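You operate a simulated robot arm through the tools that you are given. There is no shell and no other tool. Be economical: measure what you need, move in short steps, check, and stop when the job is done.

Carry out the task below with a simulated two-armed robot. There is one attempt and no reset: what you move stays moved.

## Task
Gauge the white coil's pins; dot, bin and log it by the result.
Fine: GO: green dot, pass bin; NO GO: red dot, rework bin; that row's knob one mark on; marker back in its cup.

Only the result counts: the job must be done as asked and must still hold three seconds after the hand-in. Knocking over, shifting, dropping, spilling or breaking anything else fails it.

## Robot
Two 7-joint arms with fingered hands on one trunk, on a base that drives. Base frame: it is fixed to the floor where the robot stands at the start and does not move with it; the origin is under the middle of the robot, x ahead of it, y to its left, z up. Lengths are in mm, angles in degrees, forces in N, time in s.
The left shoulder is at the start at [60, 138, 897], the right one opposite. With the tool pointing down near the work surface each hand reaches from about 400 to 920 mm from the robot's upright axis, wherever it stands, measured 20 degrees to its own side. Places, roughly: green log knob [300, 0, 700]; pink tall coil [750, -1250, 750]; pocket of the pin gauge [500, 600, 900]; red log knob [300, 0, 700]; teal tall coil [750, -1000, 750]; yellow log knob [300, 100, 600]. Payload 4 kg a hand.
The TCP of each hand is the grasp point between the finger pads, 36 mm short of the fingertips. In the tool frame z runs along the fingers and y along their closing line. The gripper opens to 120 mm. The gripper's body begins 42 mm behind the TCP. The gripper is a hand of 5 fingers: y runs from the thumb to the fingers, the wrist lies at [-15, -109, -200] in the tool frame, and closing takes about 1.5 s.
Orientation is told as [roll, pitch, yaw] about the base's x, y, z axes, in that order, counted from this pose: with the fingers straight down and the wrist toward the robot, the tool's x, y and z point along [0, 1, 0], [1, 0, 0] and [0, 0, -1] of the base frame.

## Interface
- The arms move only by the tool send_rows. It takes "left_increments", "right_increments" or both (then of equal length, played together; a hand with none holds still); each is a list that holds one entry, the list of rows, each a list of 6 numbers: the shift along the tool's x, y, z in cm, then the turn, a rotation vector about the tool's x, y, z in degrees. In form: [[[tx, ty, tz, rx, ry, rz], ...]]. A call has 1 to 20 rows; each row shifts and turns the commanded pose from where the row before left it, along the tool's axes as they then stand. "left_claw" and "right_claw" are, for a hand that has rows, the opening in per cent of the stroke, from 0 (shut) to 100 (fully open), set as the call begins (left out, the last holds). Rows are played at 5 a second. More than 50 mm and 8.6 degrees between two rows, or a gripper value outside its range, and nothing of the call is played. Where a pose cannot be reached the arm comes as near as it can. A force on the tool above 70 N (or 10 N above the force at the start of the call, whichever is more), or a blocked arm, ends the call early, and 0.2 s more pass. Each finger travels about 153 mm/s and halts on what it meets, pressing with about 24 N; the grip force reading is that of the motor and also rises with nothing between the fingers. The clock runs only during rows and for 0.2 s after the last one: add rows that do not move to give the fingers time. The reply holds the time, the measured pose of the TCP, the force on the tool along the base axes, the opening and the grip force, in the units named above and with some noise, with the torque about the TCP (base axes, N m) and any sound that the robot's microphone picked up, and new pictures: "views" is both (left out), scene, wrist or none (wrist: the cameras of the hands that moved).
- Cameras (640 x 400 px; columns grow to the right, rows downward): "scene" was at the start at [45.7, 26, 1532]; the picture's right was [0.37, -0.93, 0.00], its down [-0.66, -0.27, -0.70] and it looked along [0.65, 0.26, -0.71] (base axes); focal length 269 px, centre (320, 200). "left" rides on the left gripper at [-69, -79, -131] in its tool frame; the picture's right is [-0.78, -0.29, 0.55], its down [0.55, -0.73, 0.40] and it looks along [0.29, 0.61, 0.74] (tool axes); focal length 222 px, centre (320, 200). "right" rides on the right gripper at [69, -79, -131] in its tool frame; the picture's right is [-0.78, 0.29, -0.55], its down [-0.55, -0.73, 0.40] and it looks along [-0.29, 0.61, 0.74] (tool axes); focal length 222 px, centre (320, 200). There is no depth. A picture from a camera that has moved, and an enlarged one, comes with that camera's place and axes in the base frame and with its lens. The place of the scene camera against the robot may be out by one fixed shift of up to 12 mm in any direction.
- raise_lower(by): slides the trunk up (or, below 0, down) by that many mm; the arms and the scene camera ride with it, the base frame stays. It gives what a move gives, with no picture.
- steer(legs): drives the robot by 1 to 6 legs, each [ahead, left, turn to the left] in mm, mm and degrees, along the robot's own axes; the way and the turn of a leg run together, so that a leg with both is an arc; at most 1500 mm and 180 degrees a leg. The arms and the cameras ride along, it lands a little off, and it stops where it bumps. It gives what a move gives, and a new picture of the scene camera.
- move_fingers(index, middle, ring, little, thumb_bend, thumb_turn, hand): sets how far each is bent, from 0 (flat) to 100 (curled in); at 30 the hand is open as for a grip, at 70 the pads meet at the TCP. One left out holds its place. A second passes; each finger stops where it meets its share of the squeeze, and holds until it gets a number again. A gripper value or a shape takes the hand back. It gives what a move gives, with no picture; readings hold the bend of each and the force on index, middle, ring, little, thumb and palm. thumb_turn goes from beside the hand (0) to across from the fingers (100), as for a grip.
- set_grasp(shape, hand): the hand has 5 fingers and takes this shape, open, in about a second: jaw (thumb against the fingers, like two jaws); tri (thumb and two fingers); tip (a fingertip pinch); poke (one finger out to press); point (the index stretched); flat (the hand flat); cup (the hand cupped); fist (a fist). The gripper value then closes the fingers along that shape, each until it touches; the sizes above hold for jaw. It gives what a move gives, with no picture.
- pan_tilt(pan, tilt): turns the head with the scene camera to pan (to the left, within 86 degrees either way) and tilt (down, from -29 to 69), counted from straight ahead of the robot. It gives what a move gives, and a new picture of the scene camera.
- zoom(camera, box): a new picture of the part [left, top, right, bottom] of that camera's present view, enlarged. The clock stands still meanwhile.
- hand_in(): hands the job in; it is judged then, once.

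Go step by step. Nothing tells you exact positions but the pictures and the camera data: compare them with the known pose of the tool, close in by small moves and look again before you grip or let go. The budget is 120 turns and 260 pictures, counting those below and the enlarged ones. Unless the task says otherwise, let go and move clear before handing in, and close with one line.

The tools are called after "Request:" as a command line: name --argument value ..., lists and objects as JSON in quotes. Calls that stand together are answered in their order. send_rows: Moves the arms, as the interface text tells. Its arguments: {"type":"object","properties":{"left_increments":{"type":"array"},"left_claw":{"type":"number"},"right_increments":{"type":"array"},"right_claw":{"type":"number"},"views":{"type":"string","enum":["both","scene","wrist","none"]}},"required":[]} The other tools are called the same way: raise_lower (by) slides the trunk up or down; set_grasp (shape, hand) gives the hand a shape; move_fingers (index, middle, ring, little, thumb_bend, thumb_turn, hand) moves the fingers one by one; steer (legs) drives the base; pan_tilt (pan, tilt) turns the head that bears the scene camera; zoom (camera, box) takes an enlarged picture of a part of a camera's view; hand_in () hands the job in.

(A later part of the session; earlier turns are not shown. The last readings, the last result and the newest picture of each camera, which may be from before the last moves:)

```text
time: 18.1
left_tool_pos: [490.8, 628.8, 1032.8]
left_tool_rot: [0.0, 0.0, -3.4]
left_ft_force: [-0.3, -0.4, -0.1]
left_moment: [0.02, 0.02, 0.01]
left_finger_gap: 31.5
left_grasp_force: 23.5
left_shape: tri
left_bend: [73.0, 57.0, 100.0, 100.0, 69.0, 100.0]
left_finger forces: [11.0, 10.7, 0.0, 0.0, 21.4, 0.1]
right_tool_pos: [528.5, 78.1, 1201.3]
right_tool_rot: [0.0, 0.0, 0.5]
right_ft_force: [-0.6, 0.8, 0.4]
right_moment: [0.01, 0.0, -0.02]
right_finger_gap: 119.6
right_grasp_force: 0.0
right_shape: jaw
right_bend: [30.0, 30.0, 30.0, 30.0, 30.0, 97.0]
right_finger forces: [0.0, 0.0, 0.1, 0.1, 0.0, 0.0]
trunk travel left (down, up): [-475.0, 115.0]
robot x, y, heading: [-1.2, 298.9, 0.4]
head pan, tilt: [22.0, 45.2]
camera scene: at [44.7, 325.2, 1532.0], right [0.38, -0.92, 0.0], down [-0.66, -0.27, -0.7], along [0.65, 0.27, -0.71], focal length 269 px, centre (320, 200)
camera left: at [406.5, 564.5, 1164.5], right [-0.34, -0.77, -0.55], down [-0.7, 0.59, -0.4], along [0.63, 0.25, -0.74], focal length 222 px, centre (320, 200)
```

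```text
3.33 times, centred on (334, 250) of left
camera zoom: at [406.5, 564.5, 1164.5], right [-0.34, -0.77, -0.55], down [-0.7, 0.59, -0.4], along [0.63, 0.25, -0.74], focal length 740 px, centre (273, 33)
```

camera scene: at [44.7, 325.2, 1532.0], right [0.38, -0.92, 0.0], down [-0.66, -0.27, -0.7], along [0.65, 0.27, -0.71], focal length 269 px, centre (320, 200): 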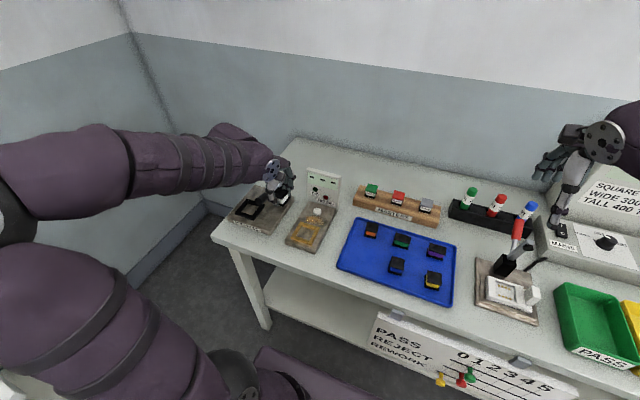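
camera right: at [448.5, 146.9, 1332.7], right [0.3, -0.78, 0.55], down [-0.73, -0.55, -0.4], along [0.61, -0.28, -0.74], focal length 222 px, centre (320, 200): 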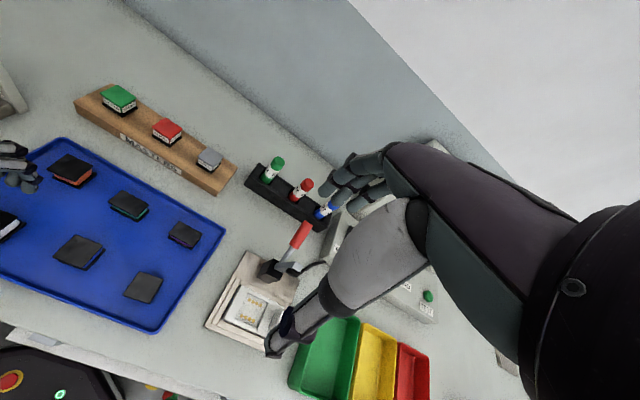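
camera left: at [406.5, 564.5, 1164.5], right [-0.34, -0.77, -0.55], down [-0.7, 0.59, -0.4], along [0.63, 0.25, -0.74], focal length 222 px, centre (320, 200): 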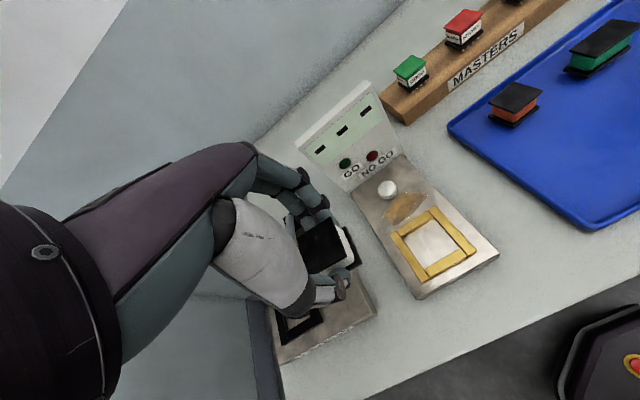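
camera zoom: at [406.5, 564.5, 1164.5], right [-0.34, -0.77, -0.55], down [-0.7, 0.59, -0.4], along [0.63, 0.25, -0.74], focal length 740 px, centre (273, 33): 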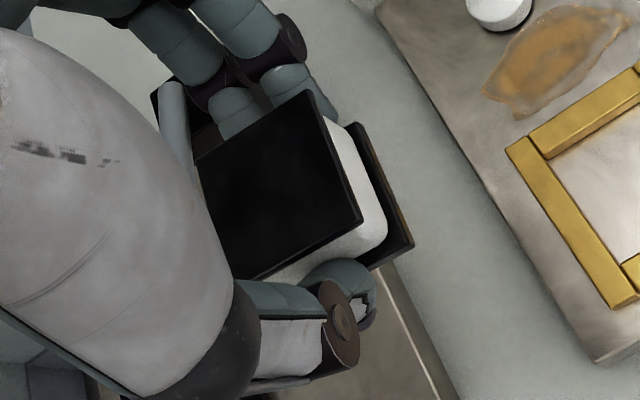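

The pocket centre is at tool offset about (-66, +6.6) mm, with a square opening of about 44 mm and a yaw of about -0.8°. I'll move above it and lower partway.

Request:
send_rows --left_increments '[[[-3.3, 0.33, 0, 0, 0, 0], [-3.27, 0.33, 0, 0, 0, -2.6], [0, 0, 4, 0, 0, 0], [0, 0, 4, 0, 0, 0], [0, 0, 1, 0, 0, 0], [0, 0, 0, 0, 0, 0]]]'

Request:
zoom --camera "left" --box '[270, 190, 430, 310]'

Request:
zoom --camera "scene" --box '[280, 160, 360, 260]'

```text
time: 19.5
left_tool_pos: [493.1, 564.6, 941.2]
left_tool_rot: [0.1, 0.1, -0.7]
left_ft_force: [-0.8, -0.2, 0.3]
left_moment: [0.02, -0.01, -0.01]
left_finger_gap: 31.5
left_grasp_force: 23.9
left_shape: tri
left_bend: [73.0, 57.0, 100.0, 100.0, 69.0, 100.0]
left_finger forces: [10.8, 10.5, 0.0, 0.1, 21.3, 0.0]
right_tool_pos: [528.2, 77.8, 1202.2]
right_tool_rot: [0.0, 0.0, 0.3]
right_ft_force: [-0.5, -0.2, -0.3]
right_moment: [-0.02, 0.0, 0.02]
right_finger_gap: 119.5
right_grasp_force: 0.1
right_shape: jaw
right_bend: [30.0, 30.0, 30.0, 30.0, 30.0, 97.0]
right_finger forces: [0.0, 0.0, 0.0, 0.1, 0.0, 0.0]
trunk travel left (down, up): [-475.0, 115.0]
robot x, y, heading: [-1.4, 298.1, 0.5]
head pan, tilt: [22.0, 45.2]
camera scene: at [44.8, 325.3, 1532.0], right [0.38, -0.92, 0.0], down [-0.66, -0.27, -0.7], along [0.65, 0.27, -0.71], focal length 269 px, centre (320, 200)
camera left: at [412.7, 496.0, 1074.6], right [-0.3, -0.78, -0.55], down [-0.73, 0.56, -0.4], along [0.62, 0.28, -0.74], focal length 222 px, centre (320, 200)
```

scene: 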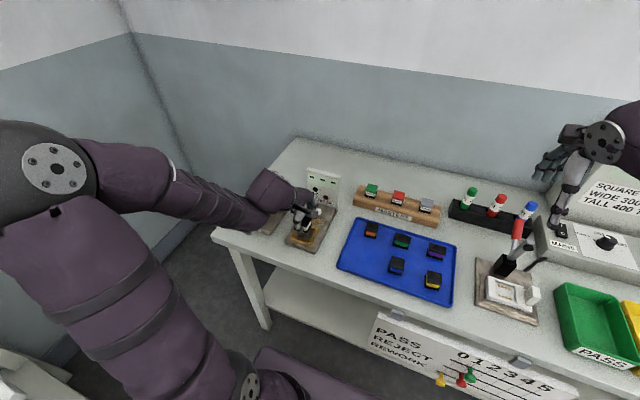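
left: 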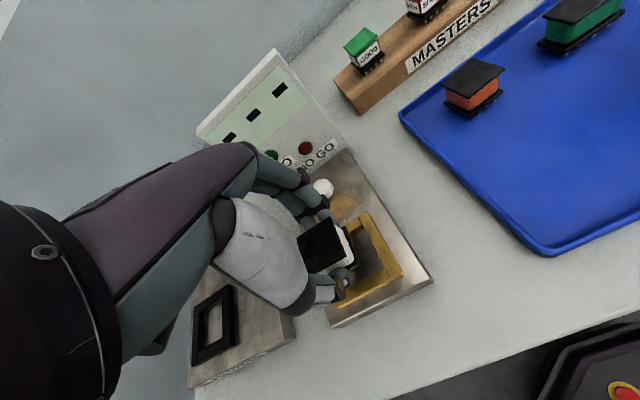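

```text
3.33 times, centred on (350, 250) of left
camera zoom: at [412.7, 496.0, 1074.6], right [-0.3, -0.78, -0.55], down [-0.73, 0.56, -0.4], along [0.62, 0.28, -0.74], focal length 740 px, centre (220, 33)
```

zoom: 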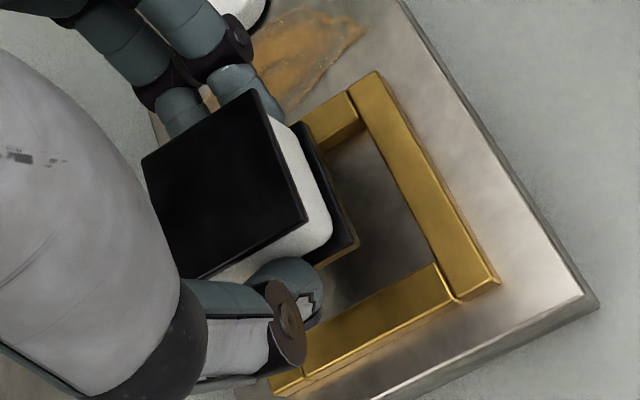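

```text
4.00 times, centred on (320, 210) of scene
camera zoom: at [44.8, 325.3, 1532.0], right [0.38, -0.92, 0.0], down [-0.66, -0.27, -0.7], along [0.65, 0.27, -0.71], focal length 1078 px, centre (320, 160)
```

zoom: 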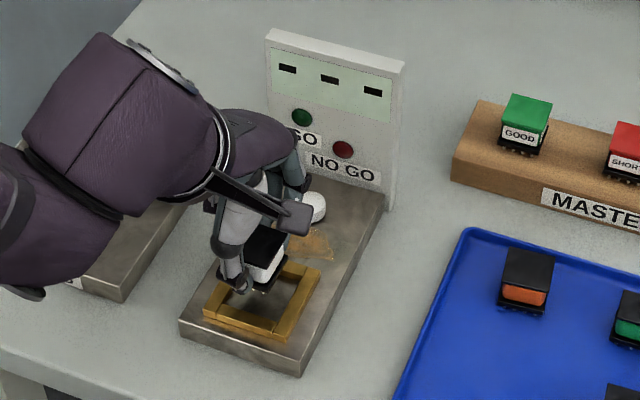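

The alignment needs a small shift of (-3, -1) mm. I'll apply it and lower carefully.

Request:
send_rows --left_increments '[[[-0.3, -0.1, 0.5, 0, 0, 0], [0, 0, 0.6, 0, 0, 0], [0, 0, 0.5, 0, 0, 0], [0, 0, 0.3, 0, 0, 0], [0, 0, 0, 0, 0, 0]]]' --views "wrist"

Request:
zoom --camera "left" --box '[270, 190, 430, 310]'

Request:
zoom --camera "scene" --box '[290, 190, 340, 250]'

```text
time: 20.7
left_tool_pos: [491.5, 560.2, 922.4]
left_tool_rot: [-0.1, 0.0, -0.8]
left_ft_force: [-0.5, -0.1, -1.0]
left_moment: [-0.03, -0.04, 0.03]
left_finger_gap: 31.1
left_grasp_force: 23.9
left_shape: tri
left_bend: [73.0, 57.0, 100.0, 100.0, 69.0, 100.0]
left_finger forces: [10.7, 10.4, 0.0, 0.1, 21.2, 0.1]
right_tool_pos: [527.8, 78.2, 1201.7]
right_tool_rot: [-0.1, 0.0, 0.4]
right_ft_force: [0.1, -0.1, 0.1]
right_moment: [-0.02, 0.02, -0.02]
right_finger_gap: 119.8
right_grasp_force: 0.1
right_shape: jaw
right_bend: [30.0, 30.0, 30.0, 30.0, 30.0, 97.0]
right_finger forces: [0.0, 0.0, 0.0, 0.0, 0.1, 0.0]
trunk travel left (down, up): [-475.0, 115.0]
robot x, y, heading: [-1.3, 295.6, 0.4]
head pan, tilt: [22.0, 45.2]
camera left: at [411.4, 492.0, 1055.0], right [-0.3, -0.78, -0.55], down [-0.73, 0.56, -0.4], along [0.62, 0.28, -0.74], focal length 222 px, centre (320, 200)
```

left: 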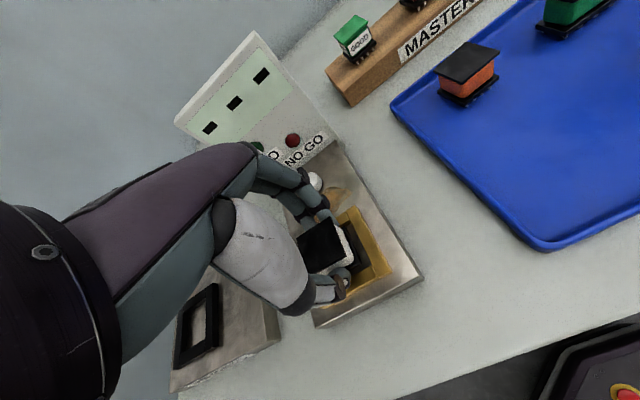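

```text
3.33 times, centred on (350, 250) of left
camera zoom: at [411.4, 492.0, 1055.0], right [-0.3, -0.78, -0.55], down [-0.73, 0.56, -0.4], along [0.62, 0.28, -0.74], focal length 740 px, centre (220, 33)
```

zoom: 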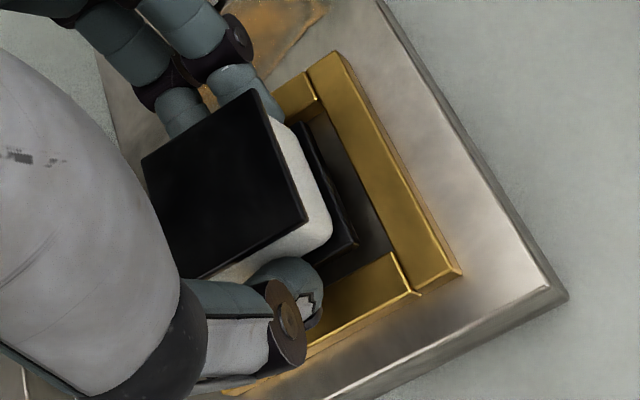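

```text
6.67 times, centred on (315, 220) of scene
camera zoom: at [44.7, 325.2, 1532.0], right [0.38, -0.92, 0.0], down [-0.66, -0.27, -0.7], along [0.65, 0.27, -0.71], focal length 1796 px, centre (353, 67)
```

zoom: 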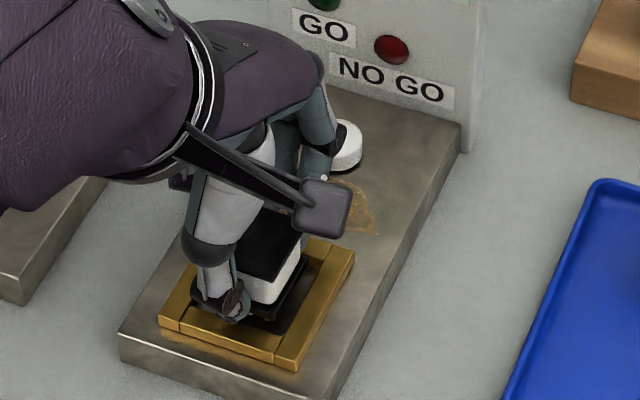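

It's inside the frame and not yet seated. I'll lower in small steps until I feel contact.

Request:
send_rows --left_increments '[[[0, 0, 0.2, 0, 0, 0], [0, 0, 0, 0, 0, 0], [0, 0, 0.2, 0, 0, 0], [0, 0, 0, 0, 0, 0]]]' --views "none"

Request:
zoom --camera "left" --box '[270, 190, 430, 310]'

```text
time: 21.7
left_tool_pos: [492.7, 560.9, 917.9]
left_tool_rot: [0.0, 0.0, -0.9]
left_ft_force: [0.2, 0.3, -0.8]
left_moment: [-0.02, -0.01, 0.0]
left_finger_gap: 31.4
left_grasp_force: 23.9
left_shape: tri
left_bend: [73.0, 57.0, 100.0, 100.0, 69.0, 100.0]
left_finger forces: [10.7, 10.6, 0.0, 0.0, 21.3, 0.1]
right_tool_pos: [528.4, 79.0, 1201.3]
right_tool_rot: [0.0, 0.0, 0.4]
right_ft_force: [0.5, 1.0, 0.7]
right_moment: [0.07, 0.04, -0.01]
right_finger_gap: 119.7
right_grasp_force: 0.0
right_shape: jaw
right_bend: [30.0, 30.0, 30.0, 30.0, 30.0, 97.0]
right_finger forces: [0.0, 0.2, 0.1, 0.1, 0.0, 0.1]
trunk travel left (down, up): [-475.0, 115.0]
robot x, y, heading: [1.3, 300.6, 0.4]
head pan, tilt: [22.0, 45.2]
```

```text
3.33 times, centred on (350, 250) of left
camera zoom: at [411.3, 491.8, 1051.1], right [-0.3, -0.78, -0.55], down [-0.73, 0.56, -0.4], along [0.62, 0.28, -0.74], focal length 740 px, centre (220, 33)
```

zoom: 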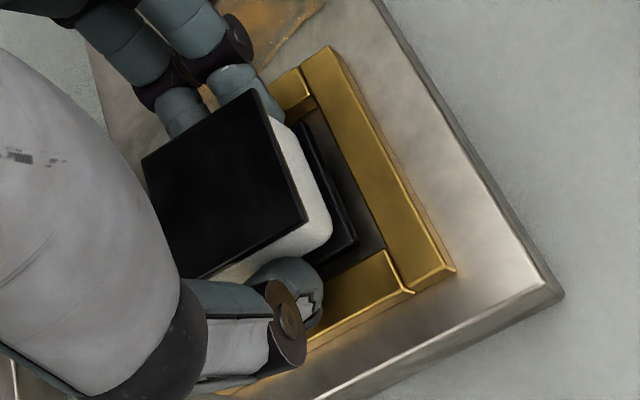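

Request:
send_rows --left_increments '[[[0, 0, 0.15, 0, 0, 0], [0, 0, 0, 0, 0, 0], [0, 0, 0.15, 0, 0, 0], [0, 0, 0, 0, 0, 0], [0, 0, 0.15, 0, 0, 0], [0, 0, 0, 0, 0, 0]]]' --views "none"

Request:
zoom --camera "left" --box '[270, 190, 430, 310]'

```text
time: 23.1
left_tool_pos: [491.1, 561.2, 915.8]
left_tool_rot: [0.0, -0.3, -0.8]
left_ft_force: [-2.6, 0.9, 25.3]
left_moment: [-0.07, 0.69, -0.01]
left_finger_gap: 32.6
left_grasp_force: 24.4
left_shape: tri
left_bend: [73.0, 57.0, 100.0, 100.0, 70.0, 100.0]
left_finger forces: [11.7, 11.2, 0.0, 0.0, 46.9, 0.0]
right_tool_pos: [526.4, 77.8, 1202.1]
right_tool_rot: [0.0, -0.1, 0.4]
right_ft_force: [-0.2, 0.4, 0.5]
right_moment: [-0.01, 0.04, 0.02]
right_finger_gap: 119.7
right_grasp_force: 0.0
right_shape: jaw
right_bend: [30.0, 30.0, 30.0, 30.0, 30.0, 97.0]
right_finger forces: [0.0, 0.1, 0.0, 0.0, 0.1, 0.0]
trunk travel left (down, up): [-475.0, 115.0]
robot x, y, heading: [-2.3, 301.1, 0.4]
head pan, tilt: [22.0, 45.2]
```

```text
3.33 times, centred on (350, 250) of left
camera zoom: at [410.4, 491.6, 1047.8], right [-0.3, -0.78, -0.55], down [-0.73, 0.56, -0.4], along [0.62, 0.28, -0.73], focal length 740 px, centre (220, 33)
```

zoom: 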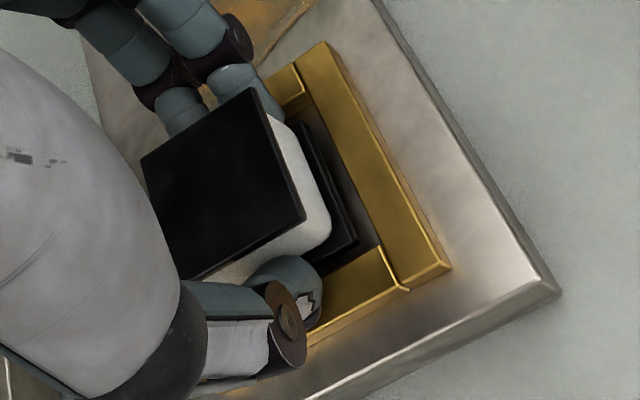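

The thumb tip now rests on the frame bar, so the coil is about 2 mm from seated. I'll back off 1.5 mm and release it into the pocket.

Request:
send_rows --left_increments '[[[0, 0, -0.25, 0, 0, 0], [0, 0, 0, 0, 0, 0]]]' --views "none"

Request:
send_rows --left_increments '[[[0, 0, 0, 0, 0, 0], [0, 0, 0, 0, 0, 0], [0, 0, 0, 0, 0, 0]]]' --left_claw 52 --views "wrist"

Request:
zoom --camera "left" --box '[270, 190, 430, 310]'

Request:
zoom --camera "scene" --box '[280, 160, 360, 250]'

```text
time: 23.7
left_tool_pos: [490.7, 561.2, 917.1]
left_tool_rot: [0.0, 0.1, -0.8]
left_ft_force: [1.2, 1.3, 3.2]
left_moment: [-0.01, 0.02, 0.0]
left_finger_gap: 32.1
left_grasp_force: 24.4
left_shape: tri
left_bend: [73.0, 57.0, 100.0, 100.0, 70.0, 100.0]
left_finger forces: [11.9, 11.4, 0.1, 0.0, 27.2, 0.0]
right_tool_pos: [527.3, 79.1, 1202.2]
right_tool_rot: [0.0, 0.0, 0.4]
right_ft_force: [0.7, -0.2, -0.1]
right_moment: [-0.01, 0.01, -0.03]
right_finger_gap: 119.8
right_grasp_force: 0.0
right_shape: jaw
right_bend: [30.0, 30.0, 30.0, 30.0, 30.0, 97.0]
right_finger forces: [0.0, 0.0, 0.0, 0.0, 0.0, 0.0]
trunk travel left (down, up): [-475.0, 115.0]
robot x, y, heading: [-4.2, 295.1, 0.2]
head pan, tilt: [22.0, 45.2]
```

```text
time: 24.5
left_tool_pos: [491.6, 561.4, 916.9]
left_tool_rot: [0.0, 0.1, -0.7]
left_ft_force: [0.2, -0.1, -0.1]
left_moment: [-0.02, -0.02, 0.02]
left_finger_gap: 62.1
left_grasp_force: 0.1
left_shape: tri
left_bend: [41.0, 45.0, 99.0, 99.0, 54.0, 100.0]
left_finger forces: [0.1, 0.1, 0.1, 0.0, 0.0, 0.0]
right_tool_pos: [527.6, 78.6, 1202.8]
right_tool_rot: [0.0, 0.0, 0.4]
right_ft_force: [-0.7, 0.3, 0.4]
right_moment: [-0.04, 0.02, 0.03]
right_finger_gap: 119.7
right_grasp_force: 0.1
right_shape: jaw
right_bend: [30.0, 30.0, 30.0, 30.0, 30.0, 97.0]
right_finger forces: [0.0, 0.0, 0.0, 0.1, 0.0, 0.0]
trunk travel left (down, up): [-475.0, 115.0]
robot x, y, heading: [1.9, 296.7, 0.4]
head pan, tilt: [22.0, 45.2]
camera left: at [411.2, 492.1, 1048.8], right [-0.3, -0.78, -0.55], down [-0.73, 0.56, -0.4], along [0.62, 0.28, -0.74], focal length 222 px, centre (320, 200)
```

left: 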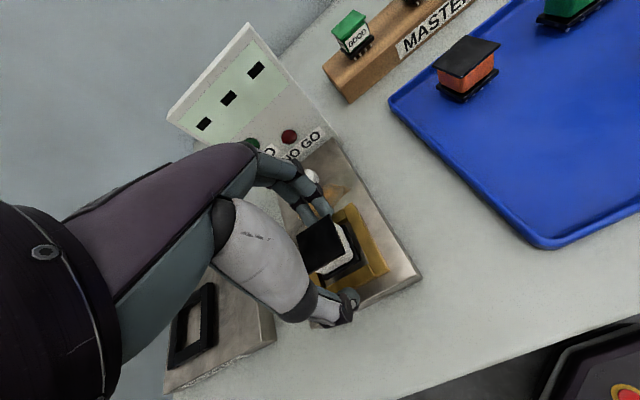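

```text
3.33 times, centred on (350, 250) of left
camera zoom: at [411.2, 492.1, 1048.8], right [-0.3, -0.78, -0.55], down [-0.73, 0.56, -0.4], along [0.62, 0.28, -0.74], focal length 740 px, centre (220, 33)
```

zoom: 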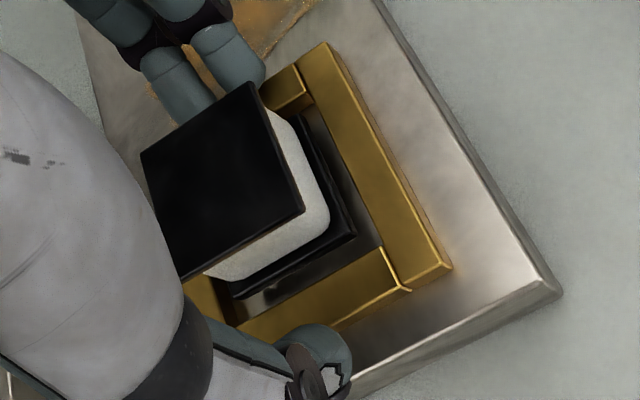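

```text
4.44 times, centred on (320, 205) of scene
camera zoom: at [44.7, 325.2, 1531.9], right [0.38, -0.92, 0.0], down [-0.66, -0.27, -0.7], along [0.65, 0.27, -0.71], focal length 1198 px, centre (320, 178)
```

zoom: 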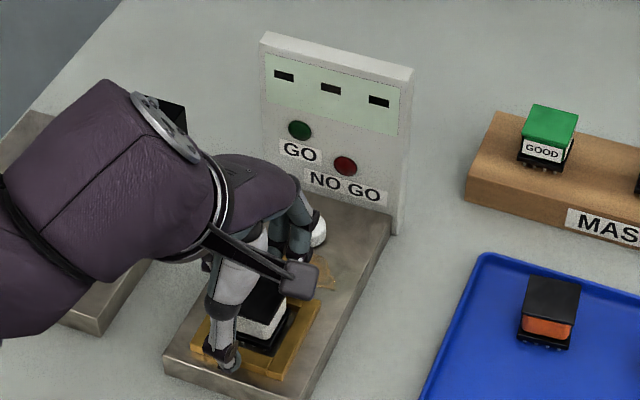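

Released, with the coil sitting in the pocket. I'll lift straight up and sidestep to look at the coil, button and lamps.

Request:
send_rows --left_increments '[[[0, 0, -2, 0, 0, 0], [0, 0, -4, 0, 0, 0], [0, 0, -4, 0, 0, 0], [2, 0, -2, 0, 0, 0], [4, 0, 0, 0, 0, 0], [1, 0, 0, 0, 0, 0], [0, 0, 0, 0, 0, 0]]]'

Request:
zoom --camera "left" --box '[340, 120, 500, 240]'

Request:
zoom --camera "scene" --box '[280, 160, 360, 250]'

```text
time: 26.1
left_tool_pos: [493.1, 631.4, 1036.5]
left_tool_rot: [0.0, 0.0, -0.8]
left_ft_force: [-0.1, -0.5, -0.7]
left_moment: [-0.01, 0.02, -0.02]
left_finger_gap: 62.3
left_grasp_force: 0.0
left_shape: tri
left_bend: [41.0, 45.0, 99.0, 99.0, 54.0, 100.0]
left_finger forces: [0.0, 0.1, 0.0, 0.0, 0.1, 0.0]
right_tool_pos: [527.3, 78.2, 1203.1]
right_tool_rot: [0.0, 0.0, 0.4]
right_ft_force: [0.6, 0.1, 0.2]
right_moment: [-0.02, -0.01, -0.03]
right_finger_gap: 119.8
right_grasp_force: 0.0
right_shape: jaw
right_bend: [30.0, 30.0, 30.0, 30.0, 30.0, 97.0]
right_finger forces: [0.1, 0.1, 0.0, 0.0, 0.1, 0.0]
trunk travel left (down, up): [-475.0, 115.0]
robot x, y, heading: [-0.4, 298.7, 0.2]
head pan, tilt: [22.0, 45.2]
camera scene: at [44.7, 325.3, 1532.0], right [0.38, -0.92, 0.0], down [-0.66, -0.27, -0.7], along [0.65, 0.27, -0.71], focal length 269 px, centre (320, 200)
camera left: at [411.7, 562.7, 1168.9], right [-0.3, -0.78, -0.55], down [-0.73, 0.56, -0.4], along [0.62, 0.28, -0.74], focal length 222 px, centre (320, 200)
```

scene: 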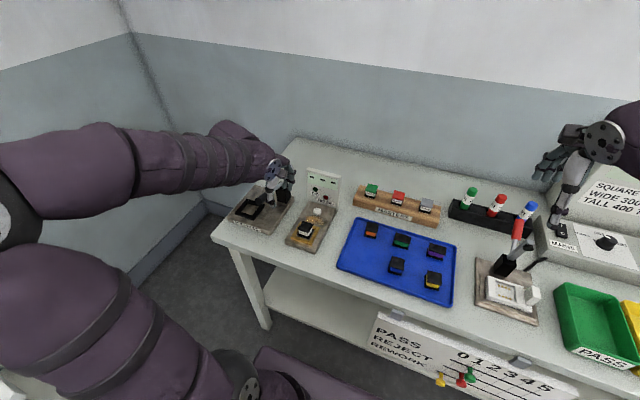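
left: 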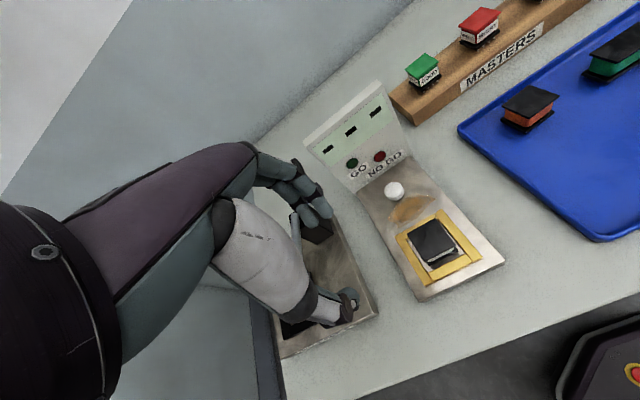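

```text
3.33 times, centred on (420, 180) of left
camera zoom: at [411.7, 562.7, 1168.9], right [-0.3, -0.78, -0.55], down [-0.73, 0.56, -0.4], along [0.62, 0.28, -0.74], focal length 740 px, centre (-13, 267)
```

zoom: 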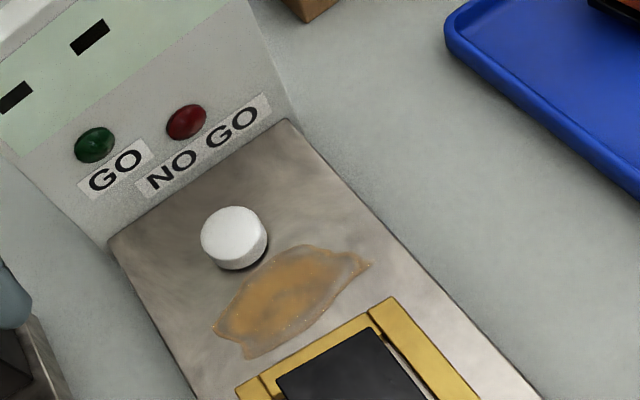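

```text
4.44 times, centred on (320, 205) of scene
camera zoom: at [44.7, 325.3, 1532.0], right [0.38, -0.92, 0.0], down [-0.66, -0.27, -0.7], along [0.65, 0.27, -0.71], focal length 1198 px, centre (320, 178)
```

zoom: 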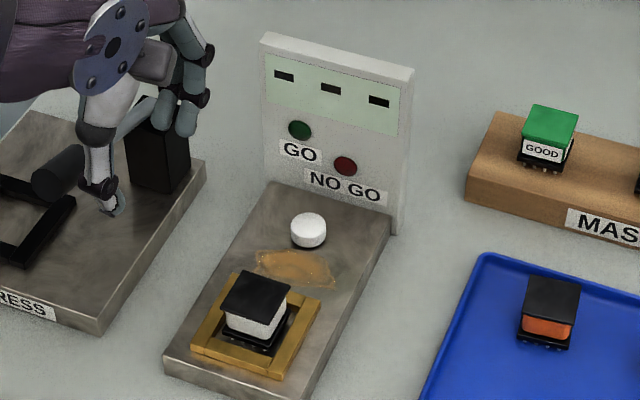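

The lamps are dark and the white button is near [584, 562]. I'll take the poke shape and see where the fingertip sits.

Request:
set_grasp --hand "left" --shape "poke"

Request:
send_rows --left_increments '[[[0, 0, 0, 0, 0, 0]]]' --views "wrist"

Request:
zoom --camera "scene" --box '[240, 140, 340, 220]'

```text
time: 27.0
left_tool_pos: [493.1, 631.7, 1035.9]
left_tool_rot: [0.0, 0.0, -0.8]
left_ft_force: [0.5, -0.4, 0.2]
left_moment: [-0.02, 0.02, 0.0]
left_finger_gap: 0.0
left_grasp_force: 0.1
left_shape: poke
left_bend: [70.0, 70.0, 99.0, 99.0, 100.0, 100.0]
left_finger forces: [0.1, 0.1, 0.0, 0.1, 0.0, 0.0]
right_tool_pos: [528.1, 77.8, 1201.7]
right_tool_rot: [0.1, 0.0, 0.4]
right_ft_force: [0.0, -0.8, 0.1]
right_moment: [0.03, 0.0, 0.0]
right_finger_gap: 119.7
right_grasp_force: 0.1
right_shape: jaw
right_bend: [30.0, 30.0, 30.0, 30.0, 30.0, 97.0]
right_finger forces: [0.0, 0.0, 0.0, 0.0, 0.0, 0.0]
trunk travel left (down, up): [-475.0, 115.0]
robot x, y, heading: [0.4, 296.7, 0.6]
head pan, tilt: [22.0, 45.2]
```

```text
time: 27.4
left_tool_pos: [492.3, 631.9, 1037.8]
left_tool_rot: [0.0, -0.1, -0.8]
left_ft_force: [0.8, -0.2, -0.7]
left_moment: [-0.04, 0.0, 0.0]
left_finger_gap: 0.1
left_grasp_force: 0.0
left_shape: poke
left_bend: [70.0, 70.0, 99.0, 99.0, 100.0, 100.0]
left_finger forces: [0.0, 0.1, 0.0, 0.0, 0.0, 0.0]
right_tool_pos: [528.3, 79.1, 1202.1]
right_tool_rot: [0.0, 0.0, 0.3]
right_ft_force: [-0.6, 0.3, 0.0]
right_moment: [-0.04, 0.01, 0.0]
right_finger_gap: 119.8
right_grasp_force: 0.1
right_shape: jaw
right_bend: [30.0, 30.0, 30.0, 30.0, 30.0, 97.0]
right_finger forces: [0.1, 0.1, 0.0, 0.0, 0.0, 0.0]
trunk travel left (down, up): [-475.0, 115.0]
robot x, y, heading: [0.3, 299.8, 0.7]
head pan, tilt: [22.0, 45.2]
camera left: at [411.7, 562.6, 1168.8], right [-0.3, -0.78, -0.55], down [-0.73, 0.56, -0.4], along [0.62, 0.28, -0.74], focal length 222 px, centre (320, 200)
```

left: 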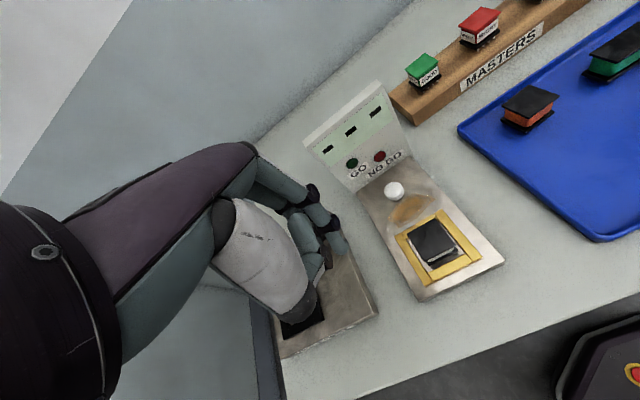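

```text
5.00 times, centred on (290, 180) of scene
camera zoom: at [44.7, 325.2, 1532.0], right [0.38, -0.92, 0.0], down [-0.66, -0.27, -0.7], along [0.65, 0.27, -0.71], focal length 1347 px, centre (470, 300)
```

zoom: 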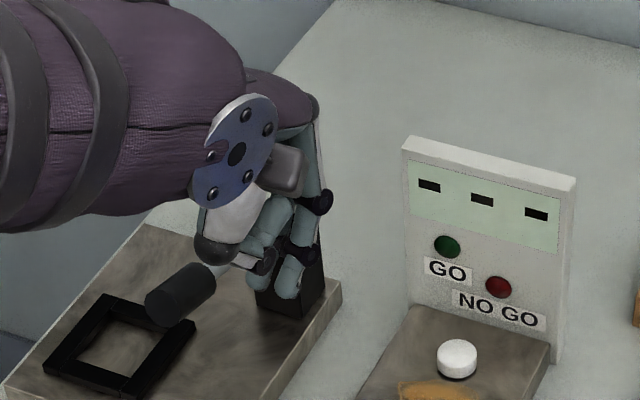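

In this shape the knuckles would stick out toward the panel, which is only about 33 mm behind the button. I'll stretch the index more so its tip leads, and check from both cameras.

Request:
move_fingers --hand "left" --index 25 --middle 100 --ring 100 --little 100

Request:
send_rows --left_increments '[[[0, 0, 0, 0, 0, 0]]]' --views "wrist"

Request:
zoom --camera "left" --box '[230, 130, 390, 290]'

Request:
zoom --camera "scene" --box '[240, 140, 340, 220]'

```text
time: 28.4
left_tool_pos: [492.6, 632.3, 1036.3]
left_tool_rot: [0.1, 0.0, -0.8]
left_ft_force: [0.4, 0.2, 0.1]
left_moment: [0.02, 0.03, 0.0]
left_finger_gap: 72.0
left_grasp_force: 0.1
left_shape: fingers
left_bend: [25.0, 100.0, 100.0, 100.0, 100.0, 100.0]
left_finger forces: [0.0, 0.1, 0.1, 0.0, 0.0, 0.1]
right_tool_pos: [527.5, 78.6, 1200.9]
right_tool_rot: [0.0, 0.0, 0.5]
right_ft_force: [-0.1, -0.7, 0.5]
right_moment: [-0.03, 0.05, -0.03]
right_finger_gap: 119.8
right_grasp_force: 0.0
right_shape: jaw
right_bend: [30.0, 30.0, 30.0, 30.0, 30.0, 97.0]
right_finger forces: [0.0, 0.0, 0.1, 0.0, 0.0, 0.0]
trunk travel left (down, up): [-475.0, 115.0]
robot x, y, heading: [0.5, 297.3, 0.5]
head pan, tilt: [22.0, 45.2]
```

```text
time: 28.8
left_tool_pos: [493.5, 632.5, 1036.2]
left_tool_rot: [0.0, 0.1, -0.9]
left_ft_force: [-0.1, 0.4, -0.8]
left_moment: [0.02, -0.01, -0.01]
left_finger_gap: 71.9
left_grasp_force: 0.0
left_shape: fingers
left_bend: [25.0, 100.0, 100.0, 100.0, 100.0, 100.0]
left_finger forces: [0.0, 0.0, 0.1, 0.0, 0.0, 0.0]
right_tool_pos: [527.8, 79.0, 1202.1]
right_tool_rot: [0.0, 0.1, 0.4]
right_ft_force: [-0.4, 0.1, -0.5]
right_moment: [0.0, 0.01, 0.03]
right_finger_gap: 119.6
right_grasp_force: 0.0
right_shape: jaw
right_bend: [30.0, 30.0, 30.0, 30.0, 30.0, 97.0]
right_finger forces: [0.0, 0.0, 0.0, 0.0, 0.0, 0.1]
trunk travel left (down, up): [-475.0, 115.0]
robot x, y, heading: [-4.1, 298.4, 0.5]
head pan, tilt: [22.0, 45.2]
camera left: at [411.7, 562.6, 1168.8], right [-0.3, -0.78, -0.55], down [-0.73, 0.56, -0.4], along [0.62, 0.28, -0.74], focal length 222 px, centre (320, 200)
```

left: 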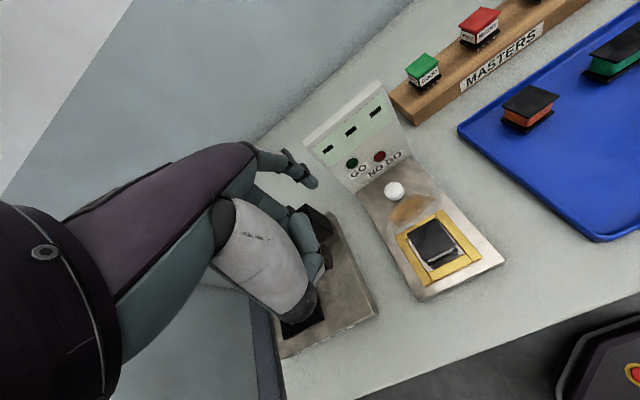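

```text
2.50 times, centred on (310, 210) of left
camera zoom: at [411.7, 562.6, 1168.8], right [-0.3, -0.78, -0.55], down [-0.73, 0.56, -0.4], along [0.62, 0.28, -0.74], focal length 555 px, centre (345, 175)
```

zoom: 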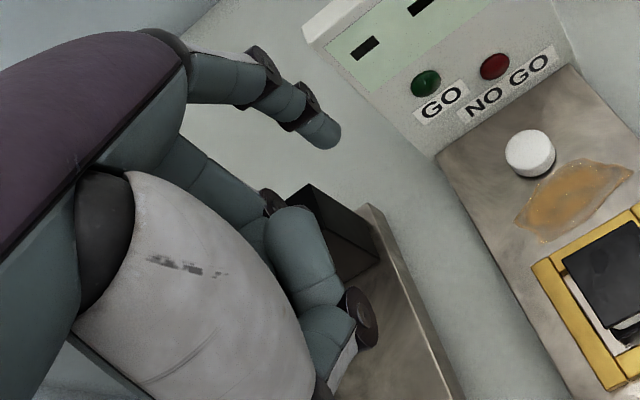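

```text
5.00 times, centred on (290, 180) of scene
camera zoom: at [44.7, 325.2, 1532.0], right [0.38, -0.92, 0.0], down [-0.66, -0.27, -0.7], along [0.65, 0.27, -0.71], focal length 1347 px, centre (470, 300)
```

zoom: 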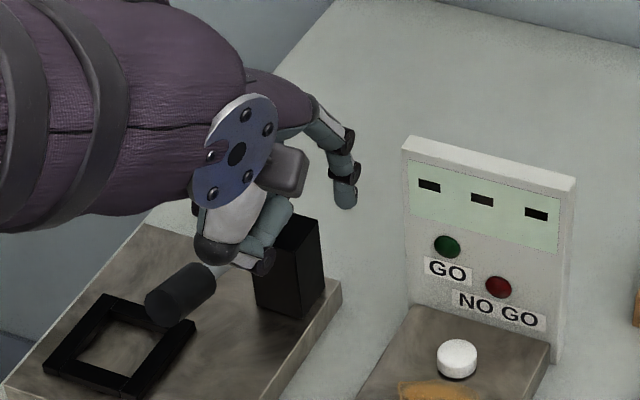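

The index tip should be about 75 mm ahead of the TCP, and everything else is higher. I'll bring it above the button and check before pressing.

Request:
send_rows --left_increments '[[[-3.4, 0.7, 0, 0, 0, 0], [-3.3, 0.6, 0, 0, 0, 0], [0, 0, 2.5, 0, 0, 0], [0, 0, 2.5, 0, 0, 0], [0, 0, 0, 0, 0, 0]]]' --views "wrist"

Request:
zoom --camera "left" --box '[250, 130, 410, 250]'

Request:
zoom --camera "scene" --box '[270, 160, 370, 240]'

```text
time: 30.0
left_tool_pos: [502.6, 563.5, 989.7]
left_tool_rot: [-0.1, 0.0, -0.8]
left_ft_force: [-0.2, 0.4, 0.0]
left_moment: [0.02, -0.02, 0.03]
left_finger_gap: 71.8
left_grasp_force: 0.1
left_shape: fingers
left_bend: [25.0, 100.0, 100.0, 100.0, 100.0, 100.0]
left_finger forces: [0.0, 0.0, 0.0, 0.0, 0.0, 0.0]
right_tool_pos: [527.2, 78.9, 1199.9]
right_tool_rot: [0.0, 0.0, 0.3]
right_ft_force: [0.0, 0.4, 0.6]
right_moment: [-0.04, 0.01, 0.0]
right_finger_gap: 119.6
right_grasp_force: 0.1
right_shape: jaw
right_bend: [30.0, 30.0, 30.0, 30.0, 30.0, 97.0]
right_finger forces: [0.1, 0.1, 0.0, 0.1, 0.0, 0.0]
trunk travel left (down, up): [-475.0, 115.0]
robot x, y, heading: [0.8, 298.4, 0.7]
head pan, tilt: [22.0, 45.2]
camera left: at [422.5, 495.0, 1120.3], right [-0.3, -0.78, -0.55], down [-0.73, 0.56, -0.4], along [0.62, 0.28, -0.74], focal length 222 px, centre (320, 200)
```

left: 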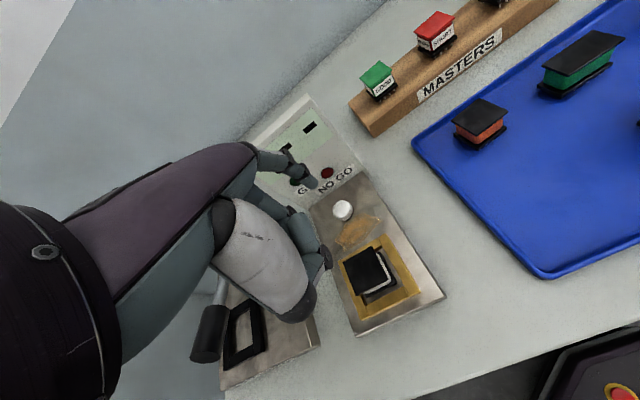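

```text
3.33 times, centred on (330, 190) of left
camera zoom: at [422.5, 495.0, 1120.3], right [-0.3, -0.78, -0.55], down [-0.73, 0.56, -0.4], along [0.62, 0.28, -0.74], focal length 740 px, centre (287, 233)
```

zoom: 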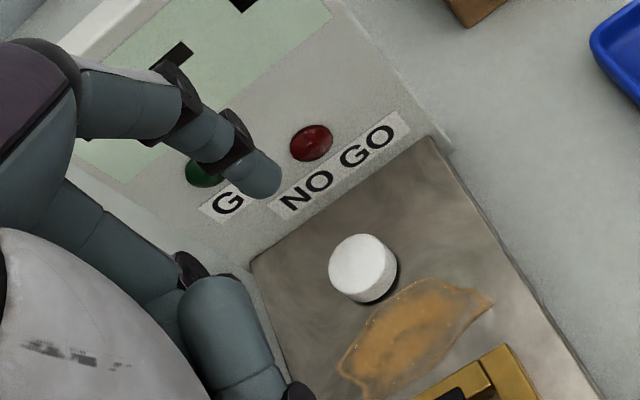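

```text
5.00 times, centred on (320, 200) of scene
camera zoom: at [44.6, 325.1, 1532.0], right [0.38, -0.92, 0.0], down [-0.66, -0.27, -0.7], along [0.65, 0.27, -0.71], focal length 1347 px, centre (320, 200)
```

zoom: 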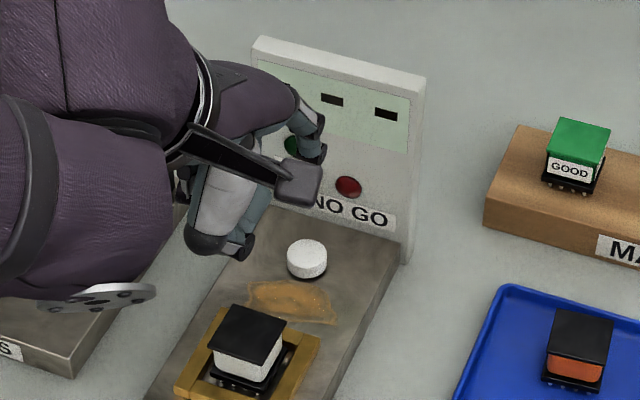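

By estimate the button lies right beneath the fingertip. I'll descend a bit and re-check the convergence.

Request:
send_rows --left_increments '[[[0, 0, 2, 0, 0, 0], [0, 0, 2, 0, 0, 0], [0, 0, 0, 0, 0, 0]]]' --views "none"

Request:
zoom --camera "left" --box '[250, 130, 410, 250]'

Request:
zoom --camera "scene" --box '[270, 160, 370, 240]'

```text
time: 30.8
left_tool_pos: [503.6, 566.4, 948.0]
left_tool_rot: [0.0, 0.1, -0.8]
left_ft_force: [-0.4, 0.1, -0.4]
left_moment: [0.0, 0.02, -0.01]
left_finger_gap: 72.2
left_grasp_force: 0.1
left_shape: fingers
left_bend: [25.0, 100.0, 100.0, 100.0, 100.0, 100.0]
left_finger forces: [0.0, 0.0, 0.1, 0.0, 0.0, 0.1]
right_tool_pos: [528.6, 78.9, 1201.5]
right_tool_rot: [0.0, 0.1, 0.5]
right_ft_force: [0.3, 0.7, 0.0]
right_moment: [-0.03, 0.0, 0.03]
right_finger_gap: 119.7
right_grasp_force: 0.1
right_shape: jaw
right_bend: [30.0, 30.0, 30.0, 30.0, 30.0, 97.0]
right_finger forces: [0.0, 0.0, 0.1, 0.1, 0.0, 0.0]
trunk travel left (down, up): [-475.0, 115.0]
robot x, y, heading: [-3.0, 295.6, 0.6]
head pan, tilt: [22.0, 45.2]
```

```text
3.33 times, centred on (330, 190) of left
camera zoom: at [423.1, 497.0, 1080.1], right [-0.3, -0.78, -0.55], down [-0.73, 0.56, -0.4], along [0.62, 0.28, -0.74], focal length 740 px, centre (287, 233)
```

zoom: 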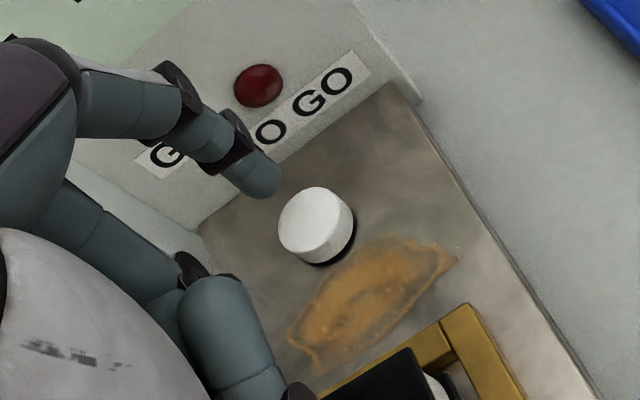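

```text
5.00 times, centred on (320, 200) of scene
camera zoom: at [44.6, 325.1, 1532.0], right [0.38, -0.92, 0.0], down [-0.66, -0.27, -0.7], along [0.65, 0.27, -0.71], focal length 1347 px, centre (320, 200)
```

zoom: 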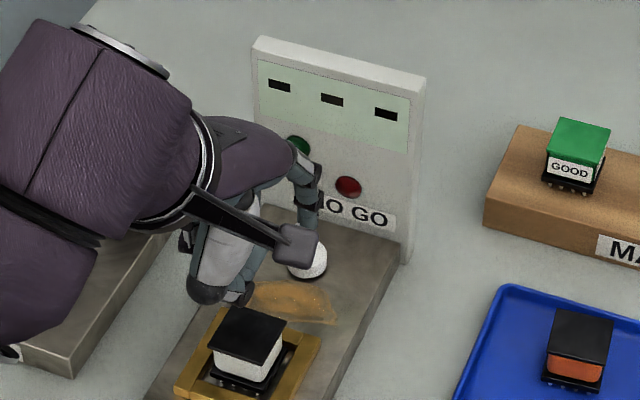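

It's converging well. I'll continue down.

Request:
send_rows --left_increments '[[[-0.1, -0.1, 1, 0, 0, 0], [0, 0, 0.8, 0, 0, 0], [0, 0, 0, 0, 0, 0]]]' --views "none"

Request:
zoom --camera "left" --box '[250, 130, 410, 250]'

Request:
zoom --camera "scene" --box '[290, 170, 350, 230]'

```text
time: 31.6
left_tool_pos: [503.7, 563.3, 930.2]
left_tool_rot: [0.0, 0.0, -0.7]
left_ft_force: [0.8, 0.2, -1.1]
left_moment: [0.02, 0.01, 0.01]
left_finger_gap: 71.7
left_grasp_force: 0.1
left_shape: fingers
left_bend: [25.0, 100.0, 100.0, 100.0, 100.0, 100.0]
left_finger forces: [0.0, 0.0, 0.0, 0.0, 0.0, 0.1]
right_tool_pos: [528.0, 78.0, 1201.3]
right_tool_rot: [0.0, -0.1, 0.4]
right_ft_force: [-0.6, -0.2, -0.4]
right_moment: [0.0, -0.03, 0.02]
right_finger_gap: 119.7
right_grasp_force: 0.0
right_shape: jaw
right_bend: [30.0, 30.0, 30.0, 30.0, 30.0, 97.0]
right_finger forces: [0.1, 0.1, 0.1, 0.0, 0.1, 0.1]
trunk travel left (down, up): [-475.0, 115.0]
robot x, y, heading: [-0.7, 298.6, 0.6]
head pan, tilt: [22.0, 45.2]
```

```text
3.33 times, centred on (330, 190) of left
camera zoom: at [423.1, 494.6, 1061.6], right [-0.3, -0.78, -0.55], down [-0.73, 0.56, -0.4], along [0.62, 0.28, -0.74], focal length 740 px, centre (287, 233)
```

zoom: 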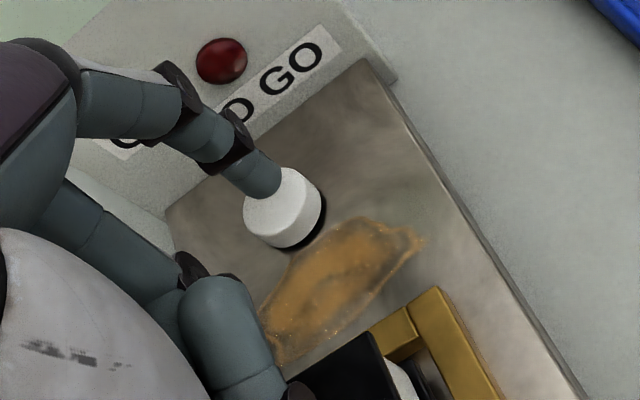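

```text
6.67 times, centred on (320, 200) of scene
camera zoom: at [44.6, 325.2, 1532.0], right [0.38, -0.92, 0.0], down [-0.66, -0.27, -0.7], along [0.65, 0.27, -0.71], focal length 1796 px, centre (320, 200)
```

zoom: 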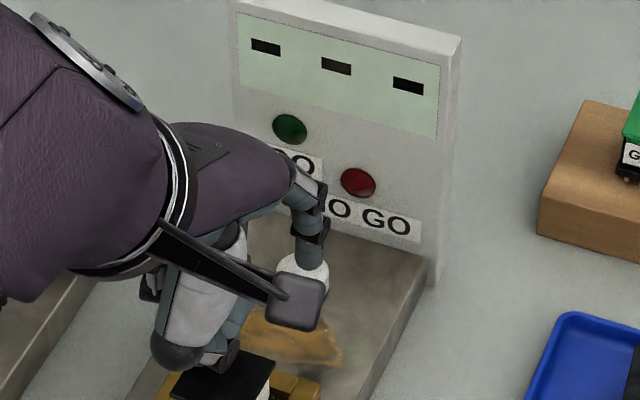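

The tip is over the button. I'll press gently and watch the force, sound and lamps.

Request:
send_rows --left_increments '[[[0, 0, 0.4, 0, 0, 0], [0, 0, 0.3, 0, 0, 0], [0, 0, 0.3, 0, 0, 0], [0, 0, 0.3, 0, 0, 0], [0, 0, 0, 0, 0, 0]]]'

Request:
zoom --camera "scene" --box '[290, 150, 350, 210]'

```text
time: 32.8
left_tool_pos: [503.7, 564.2, 916.9]
left_tool_rot: [0.0, 0.0, -0.8]
left_ft_force: [0.4, 0.0, 1.5]
left_moment: [-0.04, -0.09, 0.02]
left_finger_gap: 72.0
left_grasp_force: 0.8
left_shape: fingers
left_bend: [25.0, 100.0, 100.0, 100.0, 100.0, 100.0]
left_finger forces: [1.0, 0.0, 0.0, 0.0, 0.1, 0.1]
right_tool_pos: [528.2, 78.9, 1201.8]
right_tool_rot: [-0.1, 0.0, 0.4]
right_ft_force: [1.1, -0.2, 0.7]
right_moment: [-0.03, -0.01, 0.0]
right_finger_gap: 119.8
right_grasp_force: 0.0
right_shape: jaw
right_bend: [30.0, 30.0, 30.0, 30.0, 30.0, 97.0]
right_finger forces: [0.0, 0.0, 0.0, 0.0, 0.0, 0.0]
trunk travel left (down, up): [-475.0, 115.0]
robot x, y, heading: [-2.4, 298.2, 0.7]
head pan, tilt: [22.0, 45.2]
camera scene: at [44.6, 325.2, 1532.0], right [0.38, -0.92, 0.0], down [-0.66, -0.27, -0.7], along [0.65, 0.27, -0.71], focal length 269 px, centre (320, 200)
camera left: at [423.7, 494.8, 1048.4], right [-0.3, -0.78, -0.55], down [-0.73, 0.56, -0.4], along [0.62, 0.28, -0.74], focal length 222 px, centre (320, 200)
```

scene: 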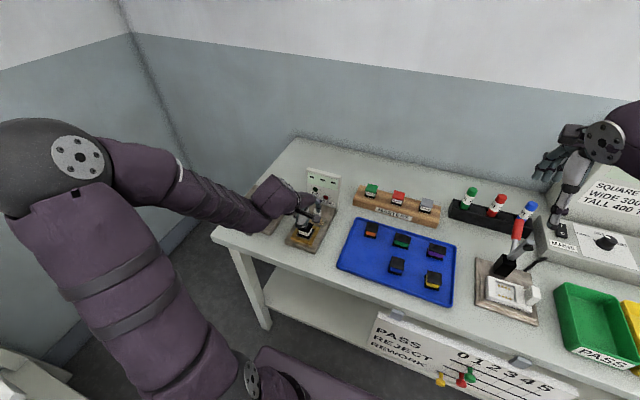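
left: 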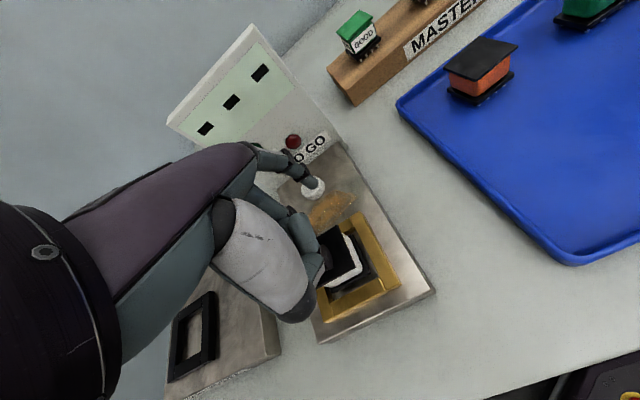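

```text
6.67 times, centred on (320, 180) of scene
camera zoom: at [44.6, 325.2, 1532.0], right [0.38, -0.92, 0.0], down [-0.66, -0.27, -0.7], along [0.65, 0.27, -0.71], focal length 1796 px, centre (320, 333)
```

zoom: 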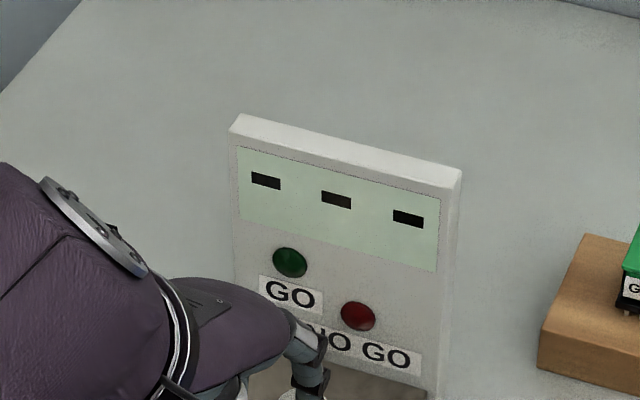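

Contact is just beginning at about 1 N. I'll press further.

Request:
send_rows --left_increments '[[[0, 0, 0.2, 0, 0, 0], [0, 0, 0.2, 0, 0, 0], [0, 0, 0.2, 0, 0, 0], [0, 0, 0, 0, 0, 0], [0, 0, 0, 0, 0, 0]]]' --views "wrist"

Request:
zoom --camera "scene" --box '[290, 150, 350, 210]'

```text
time: 34.0
left_tool_pos: [503.5, 562.9, 909.9]
left_tool_rot: [-0.1, 0.0, -0.8]
left_ft_force: [-1.7, 0.5, 7.8]
left_moment: [-0.05, -0.54, 0.02]
left_finger_gap: 72.7
left_grasp_force: 3.9
left_shape: fingers
left_bend: [24.0, 100.0, 100.0, 100.0, 100.0, 100.0]
left_finger forces: [7.1, 0.0, 0.0, 0.0, 0.1, 0.0]
right_tool_pos: [527.5, 78.1, 1202.9]
right_tool_rot: [0.0, 0.0, 0.4]
right_ft_force: [-0.7, -0.4, 0.2]
right_moment: [0.0, 0.03, -0.02]
right_finger_gap: 119.5
right_grasp_force: 0.0
right_shape: jaw
right_bend: [30.0, 30.0, 30.0, 30.0, 30.0, 97.0]
right_finger forces: [0.1, 0.1, 0.0, 0.0, 0.1, 0.1]
trunk travel left (down, up): [-475.0, 115.0]
robot x, y, heading: [3.2, 299.1, 0.6]
head pan, tilt: [22.0, 45.2]
heard: click
camera left: at [422.5, 494.2, 1042.4], right [-0.3, -0.78, -0.55], down [-0.73, 0.56, -0.4], along [0.62, 0.28, -0.74], focal length 222 px, centre (320, 200)
```

left: 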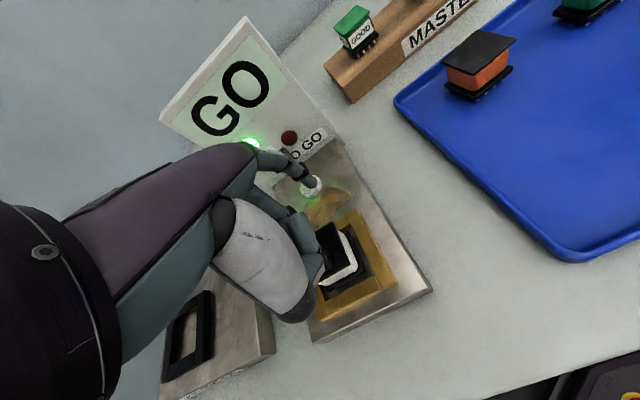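

```text
6.67 times, centred on (320, 180) of scene
camera zoom: at [43.9, 325.1, 1532.1], right [0.38, -0.92, 0.0], down [-0.66, -0.27, -0.7], along [0.65, 0.27, -0.71], focal length 1796 px, centre (320, 333)
```

zoom: 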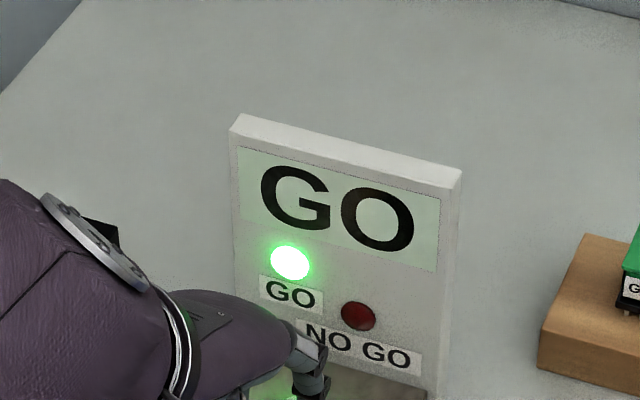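

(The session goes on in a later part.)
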